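You operate a simulated robot arm through the tools that you are given. There is no shell and no other tool. Be economical: measure what you need, move in short steps, check, and stop when the job is done.

The job below is to be done with a simulated robot arm. You get a single attempt, and the scene is never put back.

JOB
Fit the intake elbow, clamp it, then turn the engine to its intake stroke.
Fine: forked ear under the clamp bolt; tighten with the yellow wrench and put it back; free the lock lever before turning; turn on well into the stroke. Set down upright: yellow wrench.

It is judged by the outcome, as a careful person would: the job done as asked, and still so three seconds after it is handed in. It fails if anything else is knocked over, pushed out of place, dropped, spilled or broken.

ROBOT AND FRAMES
A 6-joint arm with a two-finger parallel gripper on a trunk, on a base that drives. Base frame: it is fixed to the floor where the robot stands at the start and does not move with it; the origin is under the middle of the robot, x ahead of it, y to its left, z up. Lengths are in mm, angles in rad, forces in N, time in s.
With the tool pointing down near the work surface it reaches from about 180 to 840 mm from the robot's upright axis, wherever it stands. Its first joint turns from -2.897 to 2.897 rad. Places, roughly: elbow clamp bolt [800, -800, 1000]; ignition key [400, -400, 900]; lock lever [600, -600, 1100]; red battery switch [600, -1000, 700]; slider screw [500, -300, 900]; tension bolt [700, -700, 1000]. Payload 3.91 kg.
The TCP is the grasp point between the finger pads, 30 mm short of the fingertips. In the tool frame z runs along the fingers and y along their closing line. Largest opening 110 mm; finger width 20, thickness 10; the body of the gripper, 48 by 112 mm, starts 55 mm behind the TCP.
Orientation is that of the tool frame in the base frame, as a unit quaternion [x, y, z, w]. With the fingers straight down and closing along the base's y, the tool's x points along the base's -x, its y along +y and its z along -z.

CONTROLS
- The arm moves only by the tool play_rows. Its argument "targets" is text: rows parted by semicolons, each of 6 numbers parted by spaces: the shift along the base's x, y, z in mm, then the turn, a rotation vector about the base's x, y, z in rad. In form: tx ty tz wx wy wz; .... A call has 1 to 12 rows; each row is the pose to reach, as a shift and turn from the pose commanded when the call began. "fingers" is the gripper command, from -1 (fully open) to 1 (shut), values between in proportion, set as the call begins (left out, the last holds). A row lasts 0.2 s, in which the tool goes at most 50 mm and 0.15 rad; a call with a longer step from one row to the next is refused whole, and so is a gripper value outside its range. Where a pose cannot be reached the arm comes as near as it can. A force on the tool above 90 N (or 10 N above the force at the start of the call, whichever is more), or a blocked arm, ends the call early, and 0.2 s more pass. Each finger travels about 108 mm/s and halts on what it meets, pressing with about 45 N; the grip force reading is that of the motor and also rises with nothing between the fingers. The clock runs only during rows and for 0.2 s after the last one: add rows that repeat a pose to give the fingers time. The reply holds the time, the measured pose of the TCP, the force on the tool along the base axes, the opening and the grip force, in the units named above and with some noise, with the torque about the TCP (base axes, N m) and any sound that the robot's microphone picked up.
- Cameras (640 x 400 px; columns grow to the right, rows downward): "scene" is now at [-83.7, -14.5, 1483.7]; the picture's right is [-0.19, -0.98, 0.00], its down [-0.61, 0.12, -0.78] and it looks along [0.77, -0.15, -0.63] (base axes); focal length 277 px, centre (320, 200). "wrist" rides on the gripper at [77, 7, -115] in the tool frame; the picture's right is [-0.09, 1.00, 0.00], its down [-0.80, -0.07, -0.59] and it looks along [-0.59, -0.05, 0.80] (tool axes); focal length 270 px, centre (320, 200). There is no depth. A picture from a camera that has moved, and an enlarged one, comes with that camera's place and axes in the base frame and with its lens.
- snapshot(camera): a new picture of that camera. No time passes.
- lift_body(by): slides the trunk up (or, below 0, down) by that many mm; the arm and the scene camera ride with it, the base frame stays. It gives what a move gives, with no picture.
- base_move(legs): drives the robot by 1 to 6 legs, each [ahead, left, turn to the left] in mm, mm and rad, along the robot's own axes; the way and the turn of a leg run together, so that a leg with both is an arc; at most 1500 mm and 3.142 rad a leg. The arm and the cameras ride along, it lands a little off, and it stops where it bumps. It gives what a move gives.
- turn_head(pan, tilt): turns the head with the scene camera to pan (to the left, within 1.501 rad either way) and tilt (down, from -0.506 to 1.204), counted from straight ahead of the robot. It gives what a move gives.
- enlarge(camera, box): a new picture of the part [left, top, right, bottom] of that camera's present view, enlarged. No time passes.
- job_done(): hands the job in; it is judged then, once.

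Go step by step. Nothing tells you exact positions but the pictures and the camera data: compare them with the known pose of the tool, close in by small moves and look again before you grip or let go. The budget is 120 turns and 90 pictures, counting those below and the enlarged ones. Unless the task says otherwise, let go and move clear before handing in.

The tools are called after "Request:" by a JSON object that holds its "api" and its "payload". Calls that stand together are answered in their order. play_rows: Moves the arm, as the interface text tells. Its arguments: {"type":"object","properties":{"targets":{"type":"string"},"fingers":{"type":"number"}},"required":["targets"]} The other tools are called the same way: lift_body (by) slides the trunk up or down; base_move (legs) drives the base; turn_head (pan, tilt) turns the head that bears the scene camera; snapshot (camera) takes a picture; enlarge (camera, box) takes an enlarged picture of a part of a camera's view; job_done () hands the job in.

At the start:

```text
clock: 0.0
position: [422.1, -206.9, 999.4]
tcp_rot: [0.0, 1.0, 0.001, 0.0]
force: [0.6, 0.8, -0.1]
torque: [-0.01, 0.04, 0.01]
grip_width: 110.0
gripper_force: 0.0
trunk travel left (down, up): [-425.0, 115.0]
robot x, y, heading: [-1.5, 0.8, 0.005]
head pan, tilt: [-0.19, 0.675]
```

scene: 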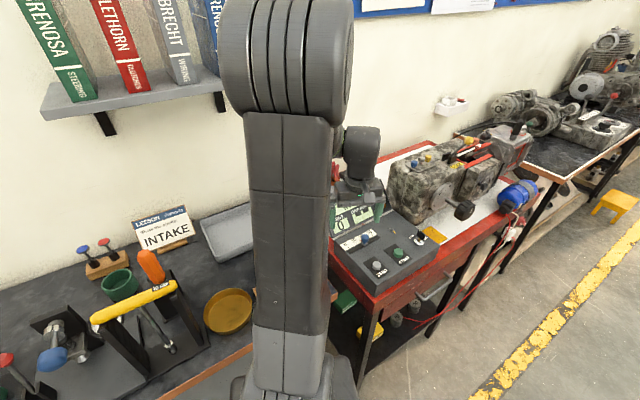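
wrist: 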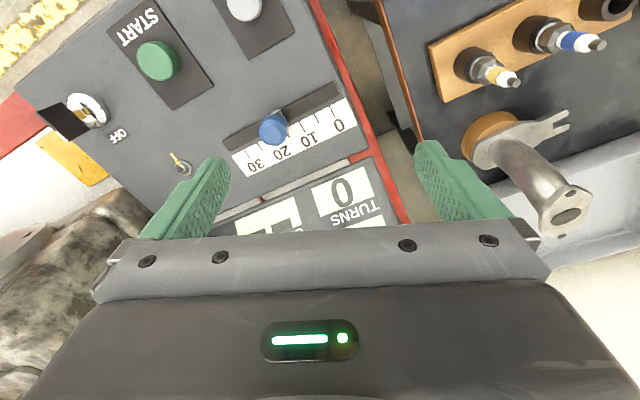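

I see a bench to the left with tools, and an engine stand ahead-right with a console; the elbow with a forked ear is seen in the wrist view. I'll look around with the head first.

Request:
{"api": "turn_head", "payload": {"pan": 0.5, "tilt": 0.7}}

Request:
{"api": "snapshot", "payload": {"camera": "scene"}}

Request:
{"api": "turn_head", "payload": {"pan": -0.8, "tilt": 0.7}}

Request:
{"api": "snapshot", "payload": {"camera": "scene"}}

```text
clock: 1.1
position: [421.6, -207.8, 999.1]
tcp_rot: [0.0, 1.0, 0.0, 0.0]
force: [-0.3, 0.5, -0.3]
torque: [0.0, 0.0, 0.0]
grip_width: 110.2
gripper_force: 0.1
trunk travel left (down, up): [-425.0, 115.0]
robot x, y, heading: [1.4, 2.9, 0.003]
head pan, tilt: [0.499, 0.7]
```

```text
87 pictures are left
camera scene: at [-93.3, 42.4, 1481.7], right [0.48, -0.88, 0.0], down [-0.57, -0.31, -0.76], along [0.67, 0.37, -0.64], focal length 277 px, centre (320, 200)
```

scene: 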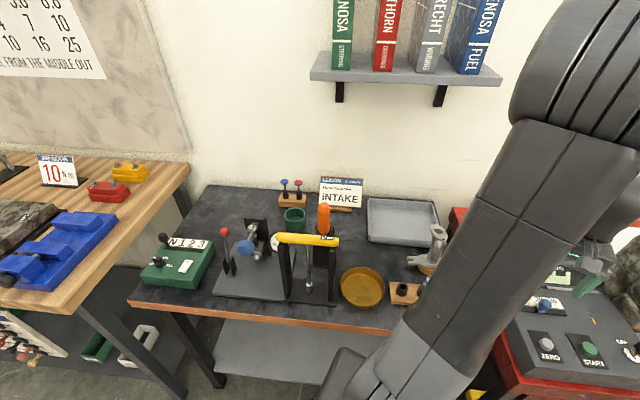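

```text
clock: 2.5
position: [420.8, -208.4, 999.8]
tcp_rot: [-0.001, 1.0, -0.001, 0.0]
force: [0.7, 0.1, -0.5]
torque: [-0.01, -0.03, 0.02]
grip_width: 110.0
gripper_force: 0.1
trunk travel left (down, up): [-425.0, 115.0]
robot x, y, heading: [2.9, -1.5, 0.001]
head pan, tilt: [-0.799, 0.7]
```

```text
86 pictures are left
camera scene: at [-108.7, -59.1, 1481.7], right [-0.72, -0.7, 0.0], down [-0.45, 0.46, -0.76], along [0.53, -0.55, -0.64], focal length 277 px, centre (320, 200)
```

scene: 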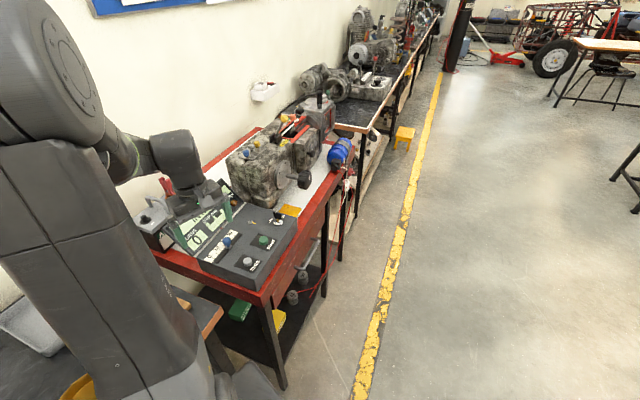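

The intake card, the rack with a yellow and orange handle, and the elbow on the near bench matter most; I'll zoom in on these and on the engine.

Request:
{"api": "enlarge", "payload": {"camera": "scene", "box": [130, 80, 370, 230]}}

Request:
{"api": "turn_head", "payload": {"pan": 0.5, "tilt": 0.7}}

Request:
{"api": "enlarge", "payload": {"camera": "scene", "box": [130, 170, 450, 370]}}

Request:
{"api": "enlarge", "payload": {"camera": "scene", "box": [260, 160, 420, 260]}}

```text
2.67 times, centred on (250, 155) of scene
camera zoom: at [-108.7, -59.1, 1481.7], right [-0.72, -0.7, 0.0], down [-0.45, 0.46, -0.76], along [0.53, -0.55, -0.64], focal length 738 px, centre (507, 320)
```

zoom: 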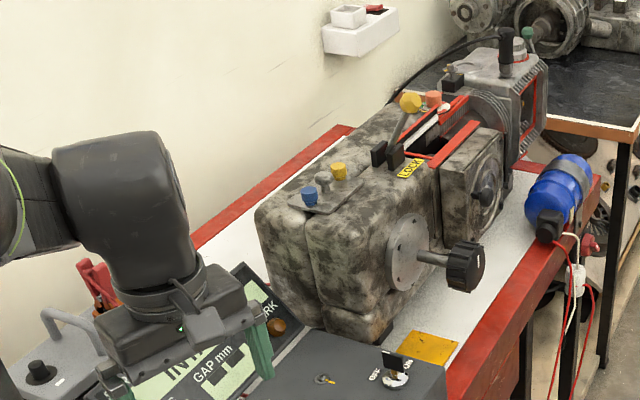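

```text
clock: 4.0
position: [420.8, -207.9, 999.4]
tcp_rot: [0.001, 1.0, 0.0, 0.0]
force: [0.0, -1.0, 0.3]
torque: [0.02, 0.01, 0.03]
grip_width: 110.0
gripper_force: 0.1
trunk travel left (down, up): [-425.0, 115.0]
robot x, y, heading: [2.3, 0.3, -0.003]
head pan, tilt: [0.499, 0.7]
```

```text
2.00 times, centred on (290, 270) of scene
camera zoom: at [-93.3, 42.4, 1481.7], right [0.48, -0.88, 0.0], down [-0.57, -0.31, -0.76], along [0.67, 0.37, -0.64], focal length 553 px, centre (380, 60)
```

zoom: 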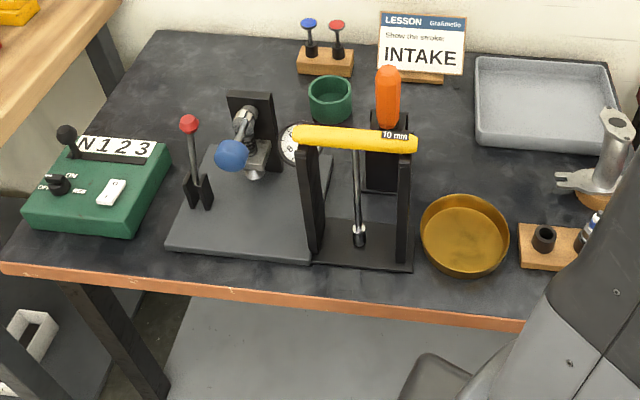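

```text
4.00 times, centred on (340, 210) of scene
camera zoom: at [-93.3, 42.4, 1481.7], right [0.48, -0.88, 0.0], down [-0.57, -0.31, -0.76], along [0.67, 0.37, -0.64], focal length 1106 px, centre (240, 160)
```

zoom: 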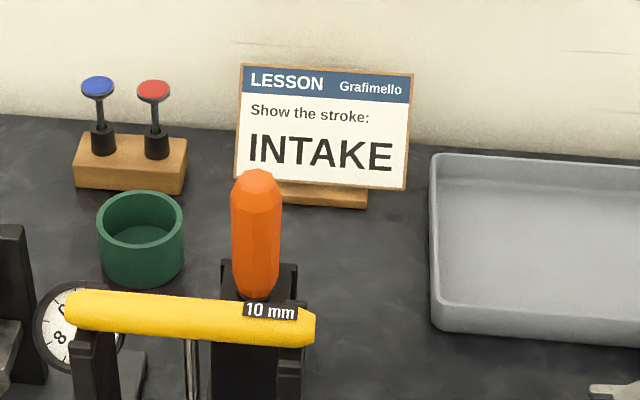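

The yellow T-wrench hangs in a two-post rack and the elbow stands at the bench end; the wall runs at about 21° to base y. I'll raise and pull back the arm, then drive along the wall to see the engine closely.

Request:
{"api": "play_rows", "payload": {"targets": "0 0 50 0 0 0; 0 0 100 0 0 0; 0 0 150 0 0 0; -20 0 190 0 0 0; -50 20 200 0 0 0; -80 40 200 0 0 0"}}

Request:
{"api": "lift_body", "payload": {"by": 100}}

Request:
{"api": "base_move", "payload": {"legs": [[60, -440, 0]]}}

Request:
{"api": "turn_head", "payload": {"pan": -0.6, "tilt": 0.75}}

Request:
{"api": "snapshot", "payload": {"camera": "scene"}}

```text
clock: 5.4
position: [342.9, -167.8, 1202.3]
tcp_rot: [0.0, 1.0, 0.001, 0.0]
force: [-1.0, 0.0, 0.3]
torque: [0.01, -0.02, 0.04]
grip_width: 110.1
gripper_force: 0.1
trunk travel left (down, up): [-425.0, 115.0]
robot x, y, heading: [-0.3, -2.3, -0.001]
head pan, tilt: [0.499, 0.7]
```

```text
clock: 6.7
position: [345.2, -168.3, 1303.2]
tcp_rot: [0.0, 1.0, -0.001, 0.0]
force: [0.3, 0.2, -0.2]
torque: [0.04, -0.02, 0.0]
grip_width: 110.1
gripper_force: 0.0
trunk travel left (down, up): [-525.0, 15.0]
robot x, y, heading: [-0.5, -1.2, -0.0]
head pan, tilt: [0.499, 0.7]
```

```text
clock: 9.4
position: [404.0, -605.6, 1301.9]
tcp_rot: [0.005, 1.0, 0.0, 0.001]
force: [0.2, -0.8, 0.1]
torque: [0.02, 0.0, 0.02]
grip_width: 110.1
gripper_force: 0.0
trunk travel left (down, up): [-525.0, 15.0]
robot x, y, heading: [57.3, -432.3, -0.008]
head pan, tilt: [0.499, 0.7]
```

```text
clock: 10.7
position: [403.3, -605.4, 1303.1]
tcp_rot: [0.004, 1.0, 0.0, 0.0]
force: [-0.6, 0.2, 0.4]
torque: [0.0, -0.01, -0.02]
grip_width: 109.8
gripper_force: 0.1
trunk travel left (down, up): [-525.0, 15.0]
robot x, y, heading: [59.2, -430.6, -0.009]
head pan, tilt: [-0.6, 0.75]
```

```text
82 pictures are left
camera scene: at [-39.3, -477.8, 1577.5], right [-0.57, -0.82, 0.0], down [-0.56, 0.39, -0.73], along [0.6, -0.42, -0.68], focal length 277 px, centre (320, 200)
```

scene: 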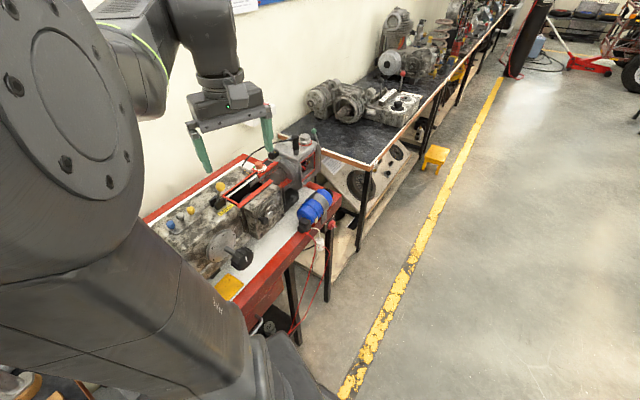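

The drive went without a bump. I'll zoom in on the engine and take the wrist view.

Request:
{"api": "enlarge", "payload": {"camera": "scene", "box": [150, 120, 342, 240]}}

Request:
{"api": "snapshot", "payload": {"camera": "wrist"}}

```text
3.33 times, centred on (246, 180) of scene
camera zoom: at [-39.3, -477.8, 1577.5], right [-0.57, -0.82, 0.0], down [-0.56, 0.39, -0.73], along [0.6, -0.42, -0.68], focal length 922 px, centre (567, 267)
```

zoom: 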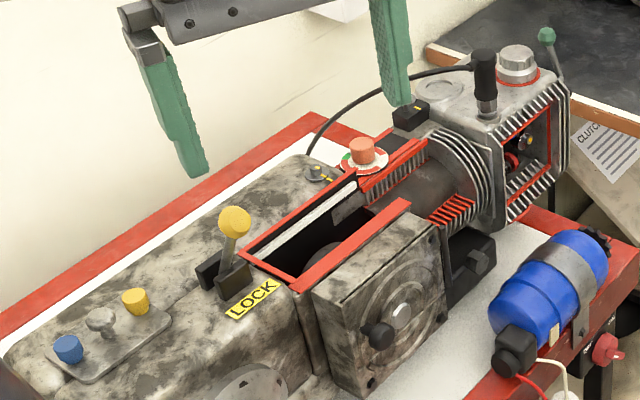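

```text
80 pictures are left
camera wrist: at [326.4, -596.8, 1415.4], right [0.1, 1.0, 0.0], down [0.8, -0.08, 0.59], along [0.59, -0.06, -0.8], focal length 270 px, centre (320, 200)
```

wrist: 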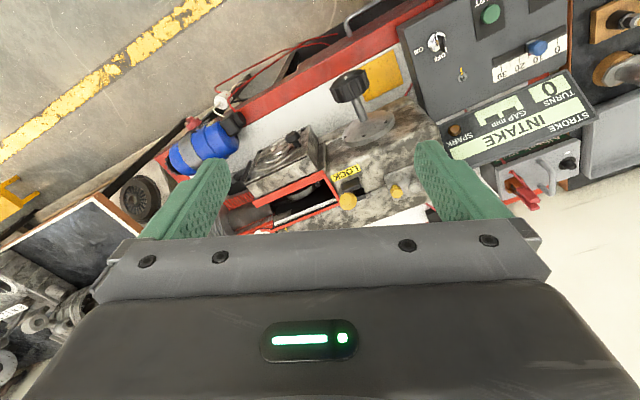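

The engine has a LOCK lever (yellow ball) and small fittings toward its far end. I'll bring the wrist camera over that part.

Request:
{"api": "play_rows", "payload": {"targets": "30 -30 0 0 0 0; 60 -60 0 0 0 0; 90 -90 0 0 0 0; 120 -120 0 0 0 0; 150 -150 0 0 0 0; 175 -180 -10 0 0 0; 190 -205 -20 0 0 0"}}

Request:
{"api": "snapshot", "payload": {"camera": "wrist"}}

Request:
{"api": "enlarge", "payload": {"camera": "scene", "box": [130, 120, 338, 250]}}

```text
clock: 12.3
position: [594.7, -810.4, 1281.1]
tcp_rot: [0.004, 1.0, 0.0, 0.0]
force: [0.7, -0.6, -0.3]
torque: [-0.01, 0.02, -0.02]
grip_width: 110.2
gripper_force: 0.1
trunk travel left (down, up): [-525.0, 15.0]
robot x, y, heading: [61.8, -434.5, -0.013]
head pan, tilt: [-0.6, 0.75]
```

```text
79 pictures are left
camera wrist: at [517.3, -801.3, 1395.8], right [0.1, 1.0, 0.0], down [0.8, -0.08, 0.59], along [0.59, -0.06, -0.8], focal length 270 px, centre (320, 200)
```

wrist: 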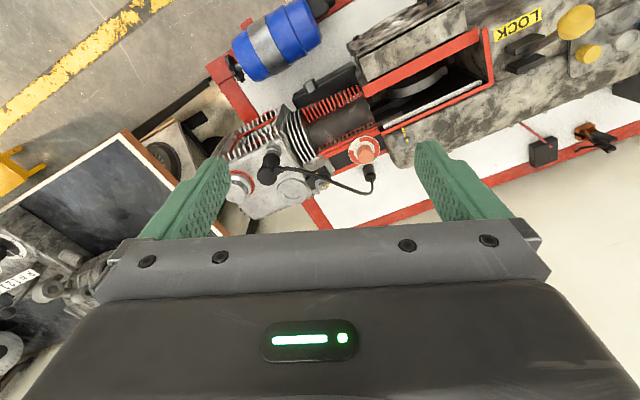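

```text
3.08 times, centred on (234, 185) of scene
camera zoom: at [-38.5, -478.7, 1577.5], right [-0.57, -0.82, 0.0], down [-0.56, 0.39, -0.73], along [0.6, -0.42, -0.68], focal length 851 px, centre (585, 246)
```

zoom: 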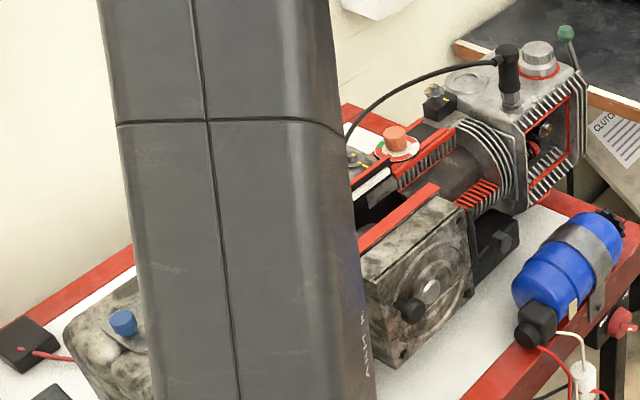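

The cylinder head shows a round port with a bolt on a black block beside it. I'll zoom into it.

Request:
{"api": "enlarge", "payload": {"camera": "wrist", "box": [200, 90, 424, 230]}}

Request:
{"api": "enlarge", "payload": {"camera": "scene", "box": [240, 120, 336, 180]}}

```text
2.86 times, centred on (312, 160) of wrist
camera zoom: at [517.3, -801.3, 1395.8], right [0.1, 1.0, 0.0], down [0.8, -0.08, 0.59], along [0.59, -0.06, -0.8], focal length 772 px, centre (343, 314)
```

zoom: 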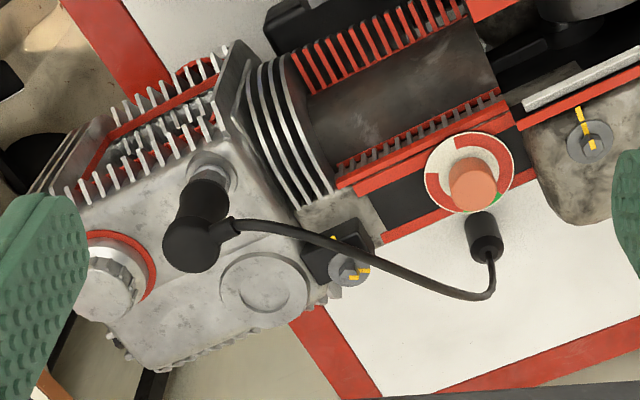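

```text
6.67 times, centred on (288, 150) of scene
camera zoom: at [-38.5, -478.7, 1577.5], right [-0.57, -0.82, 0.0], down [-0.56, 0.39, -0.73], along [0.6, -0.42, -0.68], focal length 1844 px, centre (533, 533)
```

zoom: 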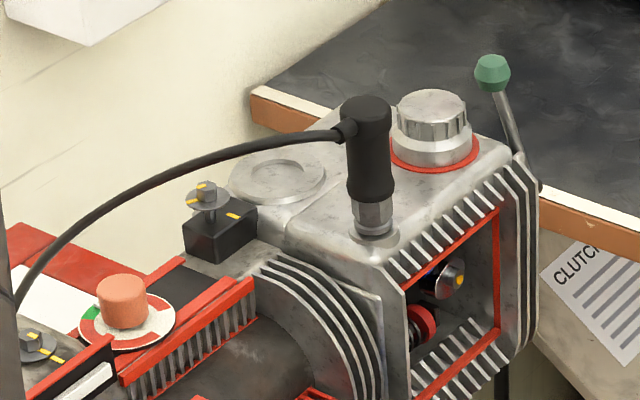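

I take the port to be at about (788,-880,1000) and the clamp bolt at (758,-822,1030), so the fork points from port to bolt, toward (-0.4,0.9). Now I'll swing the wrist camera to the elbow.

Request:
{"api": "play_rows", "payload": {"targets": "-16 42 0 0 0 0; -32 84 0 0 0 0; -48 126 0 0 0 0; -64 168 0 0 0 0; -80 210 0 0 0 0; -96 252 0 0 0 0; -112 294 0 0 0 0; -128 336 0 0 0 0; -144 378 0 0 0 0; -160 420 0 0 0 0; -176 462 0 0 0 0; -192 504 0 0 0 0"}}

Request:
{"api": "play_rows", "payload": {"targets": "-16 42 -10 0 0 0; -32 84 -20 0 0 0; -48 126 -30 0 0 0; -64 168 -40 0 0 0; -80 210 -50 0 0 0; -96 252 -60 0 0 0; -112 294 -70 0 0 0; -126 326 -80 0 0 0"}}

Request:
{"api": "snapshot", "payload": {"camera": "wrist"}}

Request:
{"api": "turn_head", "payload": {"pan": 0.6, "tilt": 0.75}}

Request:
{"api": "snapshot", "payload": {"camera": "scene"}}

```text
clock: 14.9
position: [401.8, -306.5, 1279.0]
tcp_rot: [0.003, 1.0, 0.0, 0.0]
force: [0.3, -0.9, -0.3]
torque: [0.01, 0.04, -0.01]
grip_width: 110.0
gripper_force: 0.1
trunk travel left (down, up): [-525.0, 15.0]
robot x, y, heading: [60.7, -434.2, -0.013]
head pan, tilt: [-0.6, 0.75]
```

```text
clock: 16.7
position: [277.4, 23.8, 1202.1]
tcp_rot: [0.005, 1.0, 0.0, 0.0]
force: [-0.3, 0.1, 0.3]
torque: [0.03, 0.03, -0.01]
grip_width: 110.0
gripper_force: 0.0
trunk travel left (down, up): [-525.0, 15.0]
robot x, y, heading: [61.3, -433.2, -0.006]
head pan, tilt: [-0.6, 0.75]
```

```text
75 pictures are left
camera wrist: at [200.3, 31.8, 1314.9], right [0.1, 1.0, 0.0], down [0.8, -0.08, 0.59], along [0.59, -0.06, -0.8], focal length 270 px, centre (320, 200)
```

wrist: 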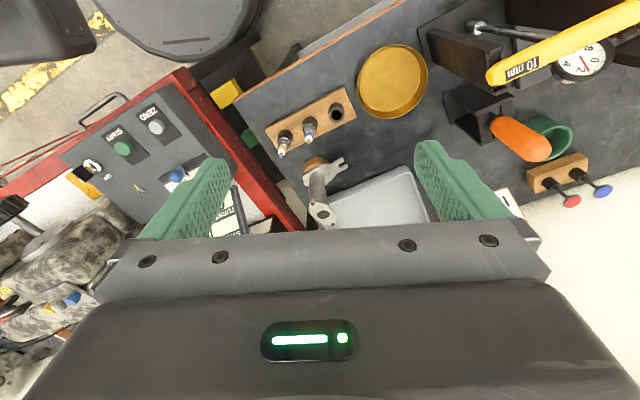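

```text
clock: 18.1
position: [277.7, 21.7, 1202.4]
tcp_rot: [0.004, 1.0, 0.0, 0.0]
force: [0.2, 0.3, 0.5]
torque: [-0.05, 0.0, -0.01]
grip_width: 109.8
gripper_force: 0.0
trunk travel left (down, up): [-525.0, 15.0]
robot x, y, heading: [56.6, -433.3, -0.011]
head pan, tilt: [0.6, 0.75]
```

```text
74 pictures are left
camera scene: at [-38.5, -384.2, 1577.4], right [0.56, -0.83, 0.0], down [-0.57, -0.38, -0.73], along [0.61, 0.41, -0.68], focal length 277 px, centre (320, 200)
```

scene: 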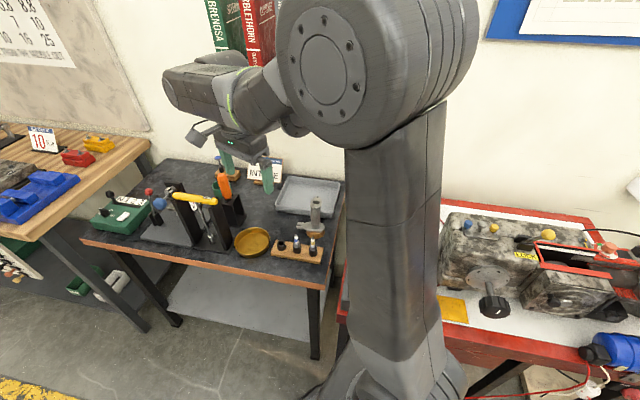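

Both elbow and wrench are in view. I'll enlarge both in each camera to locate them.

Request:
{"api": "enlarge", "payload": {"camera": "scene", "box": [268, 180, 348, 270]}}

Request:
{"api": "enlarge", "payload": {"camera": "wrist", "box": [250, 80, 410, 240]}}

Request:
{"api": "enlarge", "payload": {"camera": "scene", "box": [130, 160, 258, 260]}}

```text
4.44 times, centred on (308, 225) of scene
camera zoom: at [-38.5, -384.2, 1577.4], right [0.56, -0.83, 0.0], down [-0.57, -0.38, -0.73], along [0.61, 0.41, -0.68], focal length 1229 px, centre (373, 89)
```

zoom: 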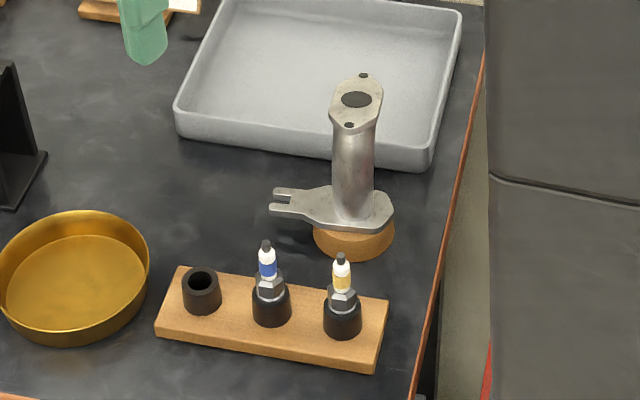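

```text
2.50 times, centred on (330, 160) of wrist
camera zoom: at [200.8, 30.3, 1315.3], right [0.1, 1.0, 0.0], down [0.8, -0.08, 0.59], along [0.59, -0.06, -0.8], focal length 676 px, centre (295, 300)
```

zoom: 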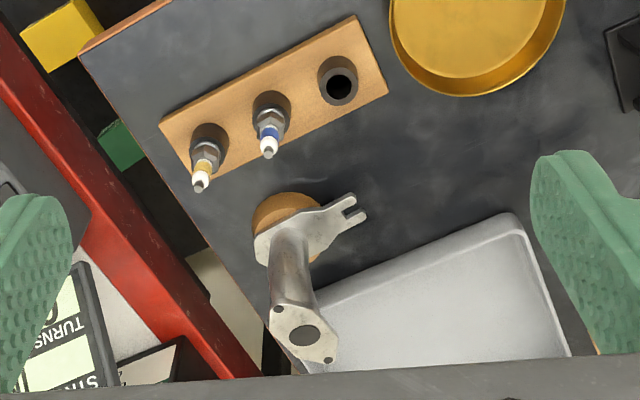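

```text
4.00 times, centred on (194, 210) of scene
camera zoom: at [-38.5, -384.2, 1577.4], right [0.56, -0.83, 0.0], down [-0.57, -0.38, -0.73], along [0.61, 0.41, -0.68], focal length 1106 px, centre (824, 160)
```

zoom: 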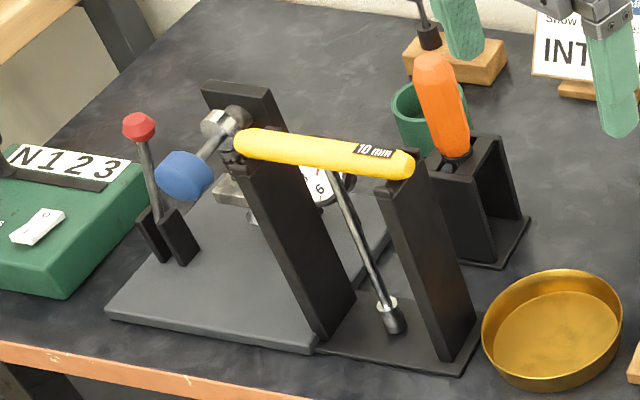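

The elbow's fork already points the right way along the wall; I take its tube to run from (493,-8,841) up to (520,6,933). I'll yaw 0.37 so the fingers close along the wall direction and hover above it.

Request:
{"api": "play_rows", "payload": {"targets": "29 -3 -20 0 0 0.05; 58 -6 -40 0 0 0.1; 87 -9 -60 0 0 0.15; 116 -12 -80 0 0 0.2; 145 -14 -100 0 0 0.25; 174 -17 -120 0 0 0.3; 203 -20 -140 0 0 0.34; 228 -23 -160 0 0 0.37; 228 -23 -190 0 0 0.37; 228 -23 -190 0 0 0.37"}}

Request:
{"api": "snapshot", "payload": {"camera": "wrist"}}

Request:
{"api": "enlarge", "payload": {"camera": "scene", "box": [248, 160, 368, 270]}}

```text
clock: 20.3
position: [501.2, -3.3, 1011.1]
tcp_rot: [-0.179, 0.984, 0.001, 0.0]
force: [0.2, 0.1, 0.1]
torque: [-0.01, 0.02, 0.01]
grip_width: 110.0
gripper_force: 0.2
trunk travel left (down, up): [-525.0, 15.0]
robot x, y, heading: [58.8, -430.9, -0.011]
head pan, tilt: [0.6, 0.75]
```

```text
70 pictures are left
camera wrist: at [427.0, -23.4, 1124.3], right [-0.27, 0.96, 0.0], down [0.77, 0.22, 0.59], along [0.57, 0.16, -0.8], focal length 270 px, centre (320, 200)
```

wrist: 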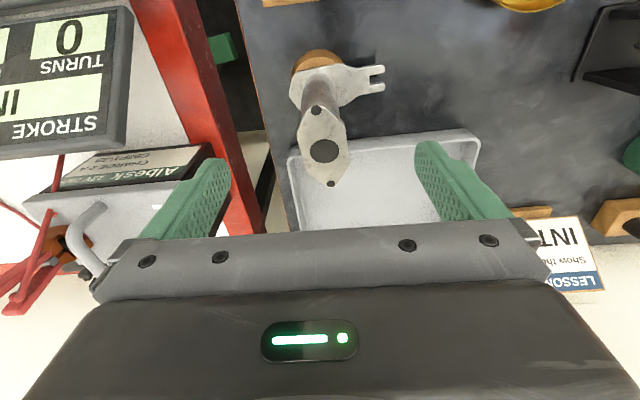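

```text
3.64 times, centred on (308, 215) of scene
camera zoom: at [-38.6, -384.1, 1577.5], right [0.56, -0.83, 0.0], down [-0.57, -0.38, -0.73], along [0.61, 0.41, -0.68], focal length 1006 px, centre (364, 146)
```

zoom: 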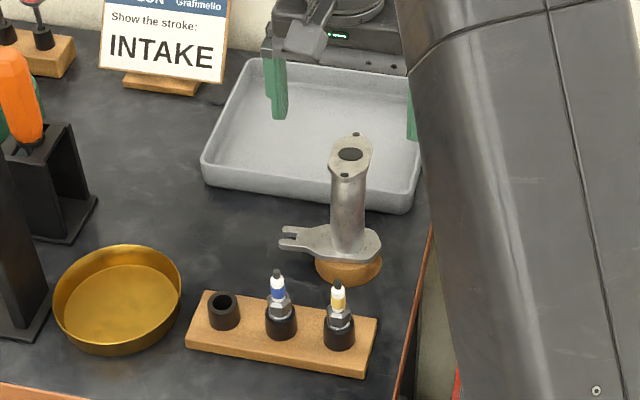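

The hover is well lined up: top ears lie across the finger closing line, tube axis at z=890 about (506,0). I'll lower to z≈893 and look before gripping.

Request:
{"api": "play_rows", "payload": {"targets": "4 2 -40 0 0 0; 4 2 -80 0 0 0; 4 2 -105 0 0 0; 4 2 -118 0 0 0; 4 2 -118 0 0 0"}}

Request:
{"api": "snapshot", "payload": {"camera": "wrist"}}

Request:
{"api": "enlarge", "payload": {"camera": "scene", "box": [268, 160, 368, 250]}}

```text
clock: 21.5
position: [508.4, -1.2, 893.4]
tcp_rot: [-0.179, 0.984, 0.0, -0.001]
force: [-0.4, -0.4, 0.3]
torque: [0.01, 0.0, -0.01]
grip_width: 109.9
gripper_force: 0.1
trunk travel left (down, up): [-525.0, 15.0]
robot x, y, heading: [60.0, -435.0, -0.007]
head pan, tilt: [0.6, 0.75]
```

```text
68 pictures are left
camera wrist: at [433.9, -20.6, 1006.5], right [-0.27, 0.96, 0.0], down [0.77, 0.22, 0.59], along [0.57, 0.16, -0.8], focal length 270 px, centre (320, 200)
```

wrist: 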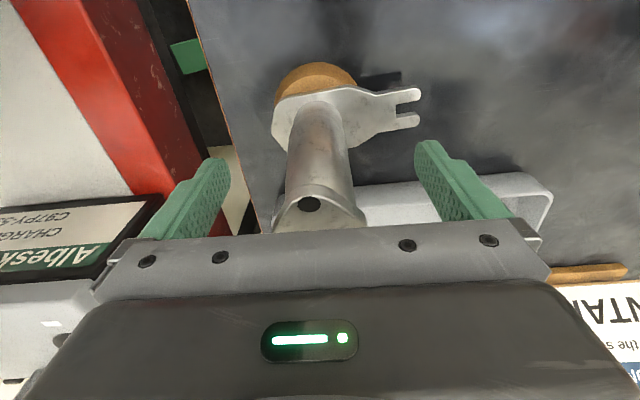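

```text
4.44 times, centred on (318, 205) of scene
camera zoom: at [-38.5, -384.1, 1577.5], right [0.56, -0.83, 0.0], down [-0.57, -0.38, -0.73], along [0.61, 0.41, -0.68], focal length 1229 px, centre (329, 178)
```

zoom: 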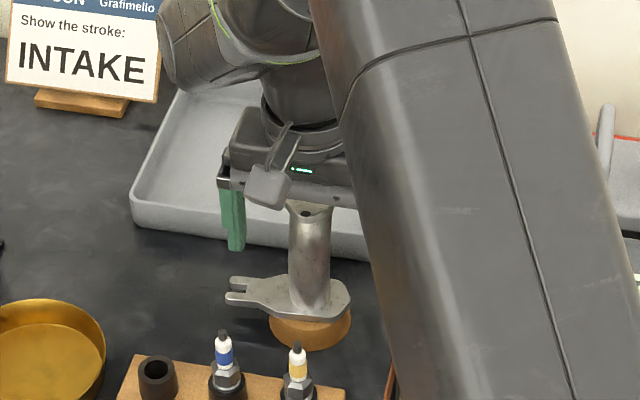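

The tube sits between the pads with no contact and the fork lies along the closing line. Closing now.

Request:
{"api": "play_rows", "payload": {"targets": "0 0 0 0 0 0; 0 0 0 0 0 0; 0 0 0 0 0 0; 0 0 0 0 0 0; 0 0 0 0 0 0", "fingers": 1}}

Request:
{"api": "play_rows", "payload": {"targets": "0 0 10 0 0 0; 0 0 30 0 0 0; 0 0 60 0 0 0; 0 0 60 0 0 0"}}

Request:
{"api": "snapshot", "payload": {"camera": "wrist"}}

Request:
{"api": "enlarge", "payload": {"camera": "scene", "box": [248, 150, 368, 260]}}

```text
clock: 22.7
position: [507.9, -0.8, 893.8]
tcp_rot: [-0.18, 0.984, 0.0, 0.0]
force: [-1.3, 0.1, 1.8]
torque: [-0.02, -0.08, 0.01]
grip_width: 33.6
gripper_force: 44.9
trunk travel left (down, up): [-525.0, 15.0]
robot x, y, heading: [61.3, -429.8, -0.012]
head pan, tilt: [0.6, 0.75]
```

```text
clock: 23.7
position: [506.2, -3.1, 954.2]
tcp_rot: [-0.179, 0.984, 0.001, 0.0]
force: [-0.1, 0.0, -2.6]
torque: [-0.02, -0.06, 0.01]
grip_width: 33.3
gripper_force: 45.3
trunk travel left (down, up): [-525.0, 15.0]
robot x, y, heading: [60.5, -430.8, -0.006]
head pan, tilt: [0.6, 0.75]
```

```text
66 pictures are left
camera wrist: at [432.8, -22.4, 1068.4], right [-0.27, 0.96, 0.0], down [0.77, 0.22, 0.59], along [0.57, 0.16, -0.8], focal length 270 px, centre (320, 200)
```

wrist: 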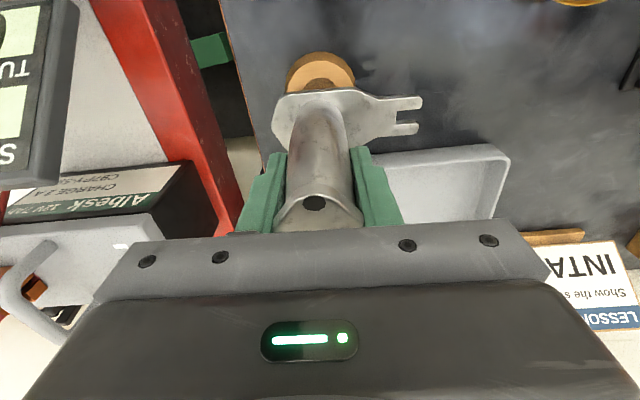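

```text
3.64 times, centred on (308, 205) of scene
camera zoom: at [-38.3, -383.9, 1577.4], right [0.56, -0.83, 0.0], down [-0.57, -0.38, -0.73], along [0.61, 0.41, -0.68], focal length 1006 px, centre (364, 182)
```

zoom: 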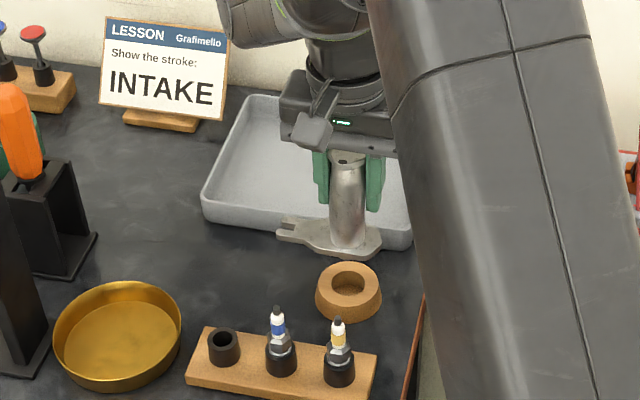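

The elbow is held (33.5 mm grip) and clear of its ring. I'll raise it high, swing it toward the engine, then drive 150 mm along the bench for reach.

Request:
{"api": "play_rows", "payload": {"targets": "0 0 50 0 0 0; 0 0 100 0 0 0; 0 0 150 0 0 0; 0 0 200 0 0 0; 0 0 250 0 0 0; 0 0 290 0 0 0; 0 -45 300 0 0 0; 0 -90 300 0 0 0; 0 -135 300 0 0 0; 0 -180 300 0 0 0; 0 -225 300 0 0 0; 0 -270 300 0 0 0"}}

Request:
{"api": "play_rows", "payload": {"targets": "5 -45 0 0 0 0; 10 -90 0 0 0 0; 15 -135 0 0 0 0; 20 -180 0 0 0 0; 30 -225 0 0 0 0; 40 -270 0 0 0 0; 50 -315 0 0 0 0; 60 -355 0 0 0 0"}}

Request:
{"api": "base_move", "payload": {"legs": [[55, -140, 0]]}}

Request:
{"api": "turn_head", "payload": {"pan": -0.35, "tilt": 0.65}}

Request:
{"api": "snapshot", "payload": {"camera": "scene"}}

Request:
{"api": "snapshot", "payload": {"camera": "wrist"}}

```text
clock: 26.3
position: [511.9, -274.0, 1251.0]
tcp_rot: [-0.181, 0.984, -0.001, 0.001]
force: [-0.9, -0.1, -2.7]
torque: [0.01, -0.01, 0.03]
grip_width: 33.3
gripper_force: 45.0
trunk travel left (down, up): [-525.0, 15.0]
robot x, y, heading: [62.1, -434.4, -0.007]
head pan, tilt: [0.6, 0.75]
```

```text
clock: 28.1
position: [567.6, -628.1, 1249.1]
tcp_rot: [-0.18, 0.984, 0.001, -0.001]
force: [0.2, 0.2, -3.4]
torque: [-0.04, 0.01, -0.03]
grip_width: 33.3
gripper_force: 45.4
trunk travel left (down, up): [-525.0, 15.0]
robot x, y, heading: [61.3, -435.4, -0.011]
head pan, tilt: [0.6, 0.75]
```

```text
clock: 29.5
position: [624.1, -768.2, 1248.5]
tcp_rot: [-0.181, 0.984, 0.001, -0.001]
force: [1.1, -0.5, -2.9]
torque: [0.02, -0.02, 0.01]
grip_width: 33.3
gripper_force: 45.1
trunk travel left (down, up): [-525.0, 15.0]
robot x, y, heading: [116.4, -575.7, -0.007]
head pan, tilt: [0.6, 0.75]
```

```text
clock: 30.7
position: [623.1, -766.1, 1250.4]
tcp_rot: [-0.18, 0.984, 0.0, 0.0]
force: [0.0, -0.2, -3.2]
torque: [0.04, -0.02, 0.01]
grip_width: 33.6
gripper_force: 45.6
trunk travel left (down, up): [-525.0, 15.0]
robot x, y, heading: [117.7, -576.6, -0.011]
head pan, tilt: [-0.351, 0.649]
```

```text
64 pictures are left
camera scene: at [29.9, -602.1, 1586.1], right [-0.35, -0.94, 0.0], down [-0.57, 0.21, -0.8], along [0.75, -0.28, -0.6], focal length 277 px, centre (320, 200)
```

scene: 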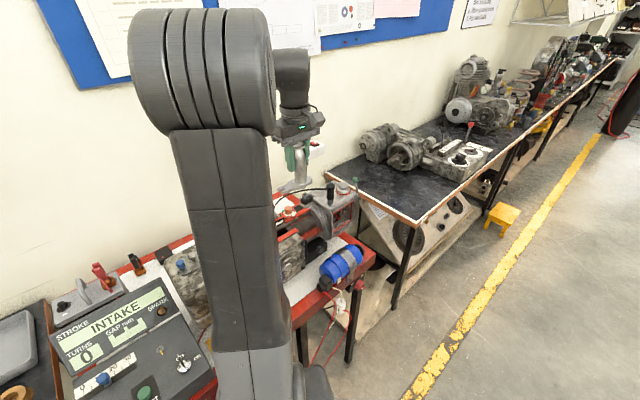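

```text
63 pictures are left
camera wrist: at [549.1, -786.9, 1363.5], right [-0.27, 0.96, 0.0], down [0.77, 0.22, 0.59], along [0.57, 0.16, -0.8], focal length 270 px, centre (320, 200)
```

wrist: 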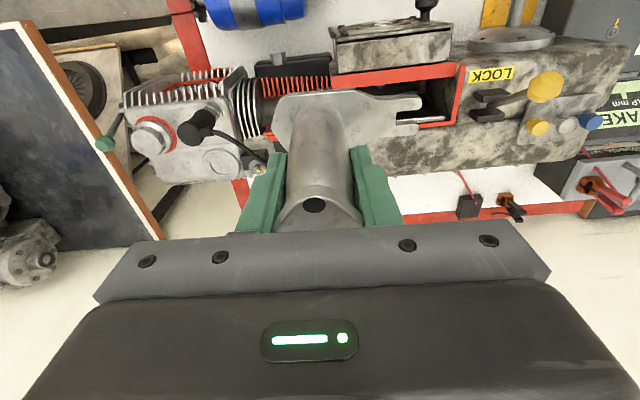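

The port and bolt are in view left of the elbow. I'll zoom both cameras for a precise fix of port, bolt and washer height.

Request:
{"api": "enlarge", "payload": {"camera": "wrist", "box": [120, 90, 280, 210]}}

Request:
{"api": "enlarge", "payload": {"camera": "scene", "box": [260, 140, 370, 240]}}

Request:
{"api": "enlarge", "payload": {"camera": "scene", "box": [30, 240, 220, 400]}}

```text
3.33 times, centred on (200, 150) of wrist
camera zoom: at [549.1, -786.9, 1363.5], right [-0.27, 0.96, 0.0], down [0.77, 0.22, 0.59], along [0.57, 0.16, -0.8], focal length 901 px, centre (720, 367)
```

zoom: 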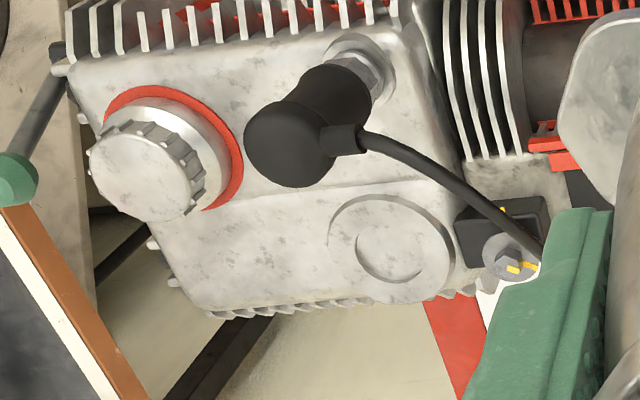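

```text
4.00 times, centred on (315, 190) of scene
camera zoom: at [29.9, -602.1, 1586.1], right [-0.35, -0.94, 0.0], down [-0.57, 0.21, -0.8], along [0.75, -0.28, -0.6], focal length 1106 px, centre (340, 240)
```

zoom: 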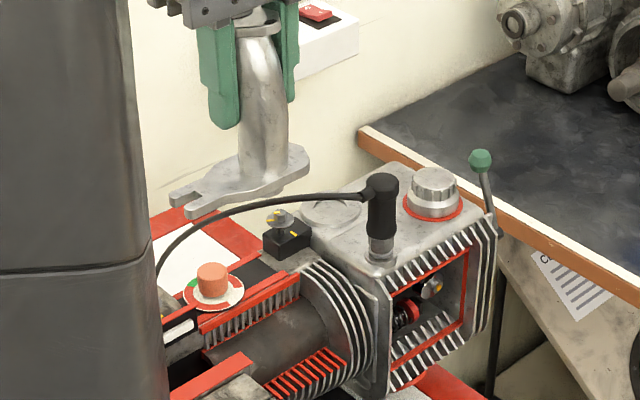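

```text
2.50 times, centred on (125, 320) of scene
camera zoom: at [29.9, -602.1, 1586.1], right [-0.35, -0.94, 0.0], down [-0.57, 0.21, -0.8], along [0.75, -0.28, -0.6], focal length 691 px, centre (808, -100)
```

zoom: 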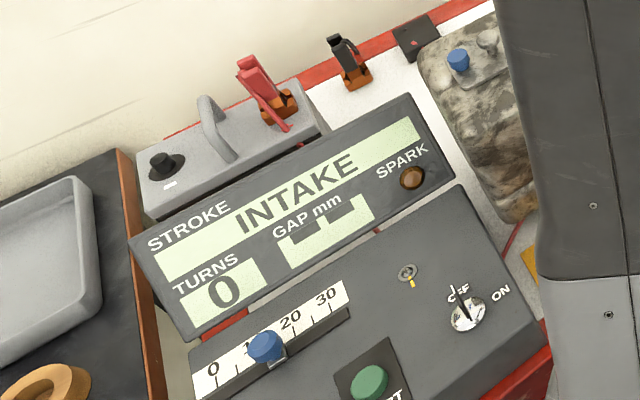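

I fix the port at about (775,-874,1016) and the bolt top at (748,-820,1043), 60 mm apart. I'll bring the elbow 30 mm beyond the port (away from the bolt), descend to about 45 mm above, and look.

Request:
{"api": "play_rows", "payload": {"targets": "36 -26 0 0 0 0; 72 -52 0 0 0 0; 108 -78 0 0 0 0; 145 -104 0 0 0 0; 181 -130 0 0 0 0; 181 -130 -40 0 0 0; 181 -130 -80 0 0 0; 181 -130 -110 0 0 0; 181 -130 -110 0 0 0"}}

Request:
{"api": "snapshot", "payload": {"camera": "wrist"}}

Request:
{"api": "enlarge", "payload": {"camera": "scene", "box": [270, 120, 370, 220]}}

```text
clock: 32.7
position: [805.9, -897.8, 1138.6]
tcp_rot: [-0.179, 0.984, 0.0, 0.001]
force: [0.7, 0.6, -3.4]
torque: [0.03, 0.01, -0.01]
grip_width: 33.4
gripper_force: 45.2
trunk travel left (down, up): [-525.0, 15.0]
robot x, y, heading: [118.3, -573.0, -0.01]
head pan, tilt: [-0.351, 0.649]
```

```text
59 pictures are left
camera wrist: at [731.5, -917.6, 1252.0], right [-0.27, 0.96, 0.0], down [0.77, 0.22, 0.59], along [0.57, 0.16, -0.8], focal length 270 px, centre (320, 200)
```

wrist: 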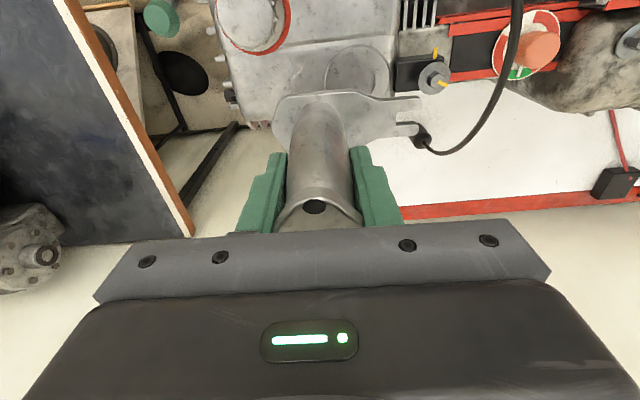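

```text
4.00 times, centred on (320, 170) of scene
camera zoom: at [30.0, -602.2, 1586.1], right [-0.35, -0.94, 0.0], down [-0.57, 0.21, -0.8], along [0.75, -0.28, -0.6], focal length 1106 px, centre (320, 320)
```

zoom: 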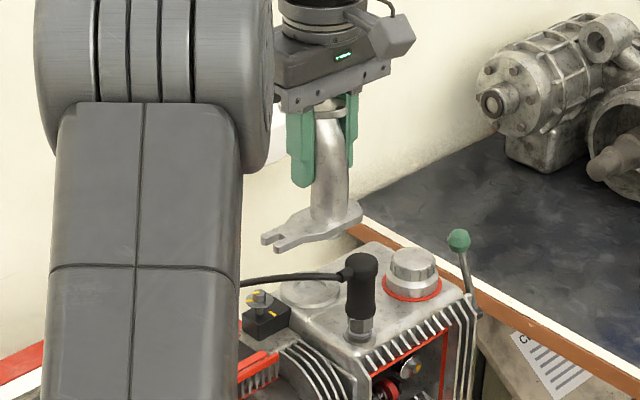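

The fork slot needs about 10 mm toward the robot (−n) and then a 30 mm slide toward the bolt. I'll correct sideways and go down 30 mm, then look again.

Request:
{"api": "play_rows", "payload": {"targets": "-9 -6 0 0 0 0; -9 -6 -15 0 0 0; -9 -6 -30 0 0 0; -9 -6 -30 0 0 0"}}

Request:
{"api": "enlarge", "payload": {"camera": "wrist", "box": [240, 20, 480, 170]}}

Request:
{"api": "enlarge", "payload": {"camera": "scene", "box": [300, 150, 370, 210]}}

```text
clock: 33.7
position: [797.1, -901.7, 1108.1]
tcp_rot: [-0.179, 0.984, 0.0, 0.0]
force: [0.0, -0.6, -2.8]
torque: [-0.02, -0.04, -0.03]
grip_width: 33.4
gripper_force: 45.1
trunk travel left (down, up): [-525.0, 15.0]
robot x, y, heading: [120.0, -576.4, -0.007]
head pan, tilt: [-0.351, 0.649]
```

```text
2.67 times, centred on (360, 95) of wrist
camera zoom: at [721.4, -922.3, 1221.7], right [-0.27, 0.96, 0.0], down [0.77, 0.22, 0.59], along [0.57, 0.16, -0.8], focal length 721 px, centre (213, 480)
```

zoom: 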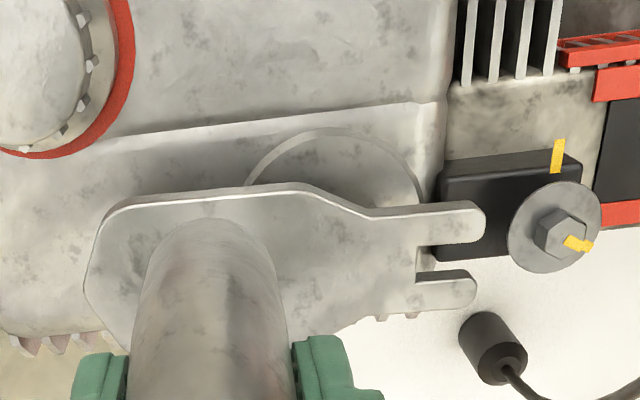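

```text
6.67 times, centred on (335, 180) of scene
camera zoom: at [30.0, -602.3, 1586.1], right [-0.35, -0.94, 0.0], down [-0.57, 0.21, -0.8], along [0.75, -0.28, -0.6], focal length 1844 px, centre (220, 333)
```

zoom: 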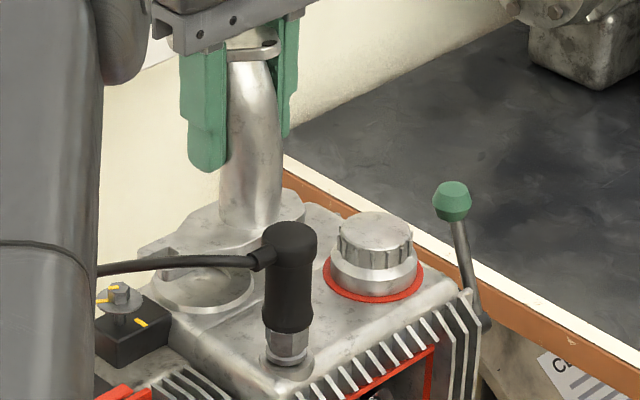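

The slot is within ~3 mm of the bolt line. I'll shift slightly and go down gently toward the surface.

Request:
{"api": "play_rows", "payload": {"targets": "-2 -1 -6 0 0 0; -2 -1 -12 0 0 0; -2 -1 -15 0 0 0; -2 -1 -15 0 0 0"}}

Request:
{"api": "enlarge", "payload": {"camera": "wrist", "box": [240, 20, 480, 170]}}

Request:
{"api": "enlarge", "payload": {"camera": "scene", "box": [300, 150, 370, 210]}}

```text
clock: 34.7
position: [792.6, -903.3, 1096.1]
tcp_rot: [-0.18, 0.984, -0.002, 0.001]
force: [3.8, -0.7, 22.4]
torque: [0.02, 0.09, 0.15]
grip_width: 33.3
gripper_force: 44.8
trunk travel left (down, up): [-525.0, 15.0]
robot x, y, heading: [113.7, -574.7, -0.008]
head pan, tilt: [-0.351, 0.649]
```

```text
2.67 times, centred on (360, 95) of wrist
camera zoom: at [716.9, -922.7, 1209.8], right [-0.27, 0.96, 0.0], down [0.77, 0.22, 0.6], along [0.57, 0.16, -0.8], focal length 721 px, centre (213, 480)
```

zoom: 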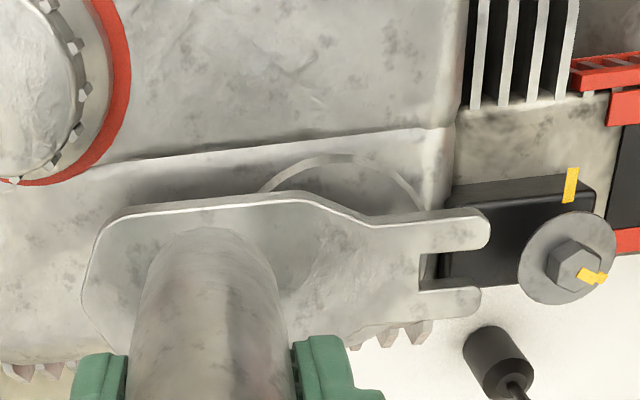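

```text
6.67 times, centred on (335, 180) of scene
camera zoom: at [27.6, -601.0, 1586.1], right [-0.35, -0.94, 0.0], down [-0.56, 0.21, -0.8], along [0.75, -0.28, -0.6], focal length 1844 px, centre (220, 333)
```

zoom: 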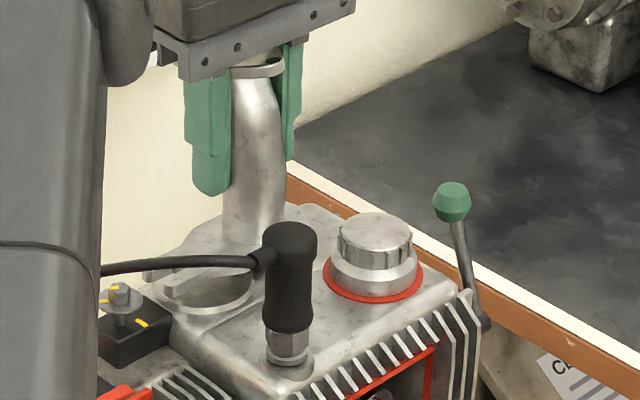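

Contact came at TCP z≈1096. I'll zoom tightly from the scene camera to see the gap under the flange and how the fork compares with the washer.

Request:
{"api": "enlarge", "payload": {"camera": "scene", "box": [308, 174, 348, 202]}}

```text
14.29 times, centred on (328, 188) of scene
camera zoom: at [27.6, -601.0, 1586.1], right [-0.35, -0.94, 0.0], down [-0.56, 0.21, -0.8], along [0.75, -0.28, -0.6], focal length 3951 px, centre (206, 371)
```

zoom: 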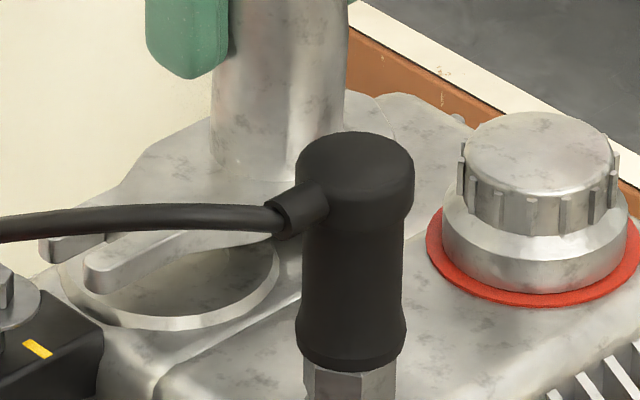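

The elbow has a spigot of about 12 mm resting on the head, so the fork sits a bit above the washer; it must be tipped fork-down to slip under. I'll back up 20 mm first and re-read the pose.

Request:
{"api": "play_rows", "payload": {"targets": "0 0 10 0 0 0; 0 0 20 0 0 0; 0 0 20 0 0 0"}}

```text
clock: 35.5
position: [792.0, -903.6, 1113.7]
tcp_rot: [-0.18, 0.984, 0.0, -0.001]
force: [-0.9, 0.0, -3.4]
torque: [-0.03, -0.01, 0.02]
grip_width: 33.4
gripper_force: 44.2
trunk travel left (down, up): [-525.0, 15.0]
robot x, y, heading: [112.2, -575.7, -0.006]
head pan, tilt: [-0.351, 0.649]
```

Now I'll tip the fork down 0.26 rad while keeping the foot beyond the port, clear of the washer, and look.

Request:
{"api": "play_rows", "payload": {"targets": "-2 4 0 -0.08 -0.031 0; -4 8 -2 -0.16 -0.062 0; -6 12 -5 -0.242 -0.094 0; -6 12 -7 -0.242 -0.094 0; -6 12 -7 -0.242 -0.094 0"}}

Request:
{"api": "enlarge", "payload": {"camera": "wrist", "box": [240, 20, 480, 170]}}

Request:
{"api": "enlarge", "payload": {"camera": "scene", "box": [296, 165, 352, 205]}}

```text
clock: 36.7
position: [787.1, -891.2, 1109.5]
tcp_rot: [-0.178, 0.975, -0.128, 0.025]
force: [0.0, 0.1, -3.2]
torque: [0.03, 0.0, 0.01]
grip_width: 33.4
gripper_force: 45.5
trunk travel left (down, up): [-525.0, 15.0]
robot x, y, heading: [115.8, -574.0, -0.002]
head pan, tilt: [-0.351, 0.649]
```

```text
2.67 times, centred on (360, 95) of wrist
camera zoom: at [702.2, -884.3, 1215.8], right [-0.26, 0.93, -0.26], down [0.72, 0.36, 0.59], along [0.65, -0.03, -0.76], focal length 721 px, centre (213, 480)
```

zoom: 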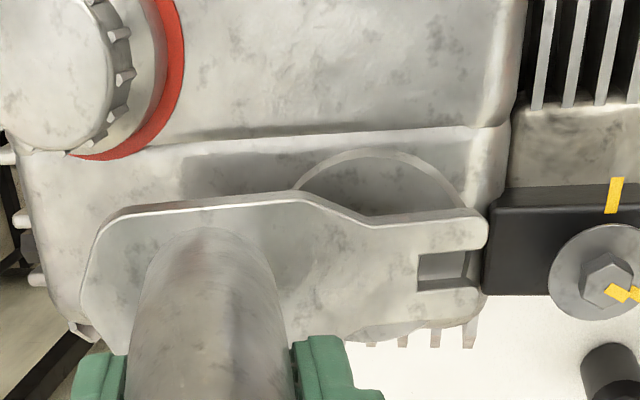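

```text
10.00 times, centred on (324, 185) of scene
camera zoom: at [30.1, -602.3, 1586.1], right [-0.35, -0.94, 0.0], down [-0.57, 0.21, -0.8], along [0.75, -0.28, -0.6], focal length 2766 px, centre (280, 350)
```

zoom: 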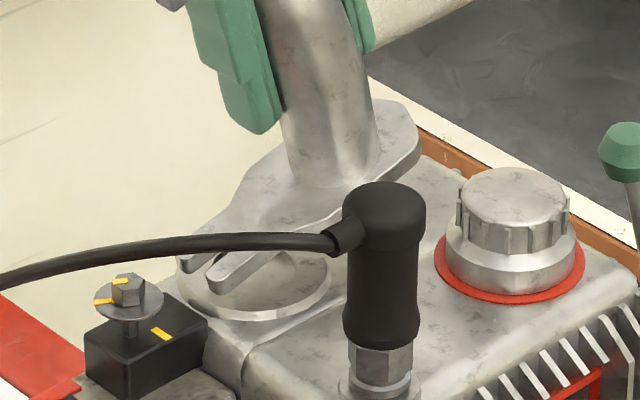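

The fork tip is now just below washer level and in line with the bolt. I'll lower 4 mm and slide 18 mm toward the bolt in small steps.

Request:
{"api": "play_rows", "payload": {"targets": "0 0 -4 0 0 0; -2.5 5 -4 0 0 0; -4.5 10 -4 0 0 0; -7 16.6 -4 0 0 0; -7 16.6 -4 0 0 0"}}

Request:
{"api": "enlarge", "payload": {"camera": "wrist", "box": [240, 20, 480, 170]}}

Request:
{"api": "enlarge", "payload": {"camera": "scene", "box": [296, 165, 352, 205]}}

```text
clock: 37.9
position: [781.5, -876.3, 1104.5]
tcp_rot: [-0.179, 0.975, -0.127, 0.024]
force: [-0.1, -0.2, -3.3]
torque: [0.01, -0.02, 0.03]
grip_width: 33.5
gripper_force: 45.2
trunk travel left (down, up): [-525.0, 15.0]
robot x, y, heading: [119.0, -576.1, -0.008]
head pan, tilt: [-0.351, 0.649]
```

```text
2.67 times, centred on (360, 95) of wrist
camera zoom: at [695.5, -868.5, 1212.8], right [-0.26, 0.93, -0.26], down [0.72, 0.36, 0.59], along [0.65, -0.03, -0.76], focal length 721 px, centre (213, 480)
```

zoom: 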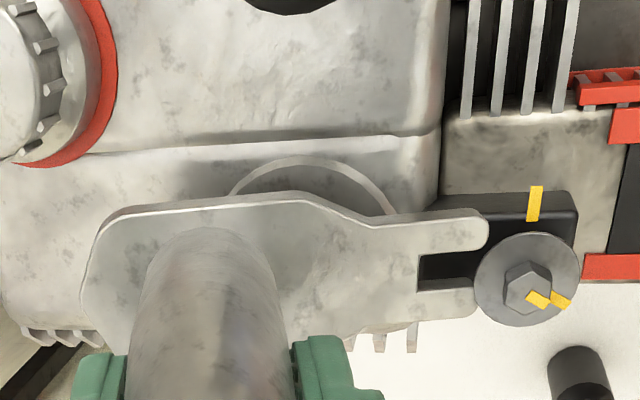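

```text
10.00 times, centred on (324, 185) of scene
camera zoom: at [30.1, -602.2, 1586.1], right [-0.35, -0.94, 0.0], down [-0.57, 0.21, -0.8], along [0.75, -0.28, -0.6], focal length 2766 px, centre (280, 350)
```

zoom: 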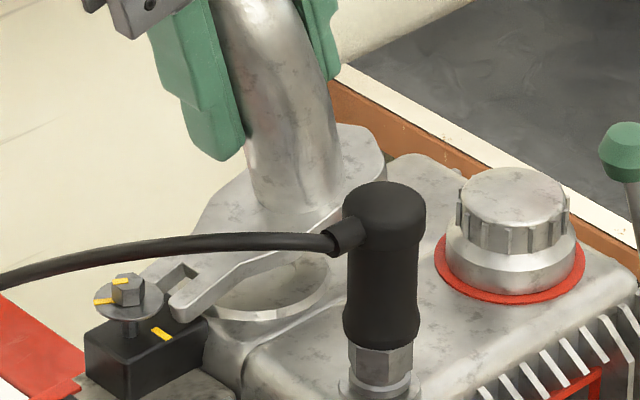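

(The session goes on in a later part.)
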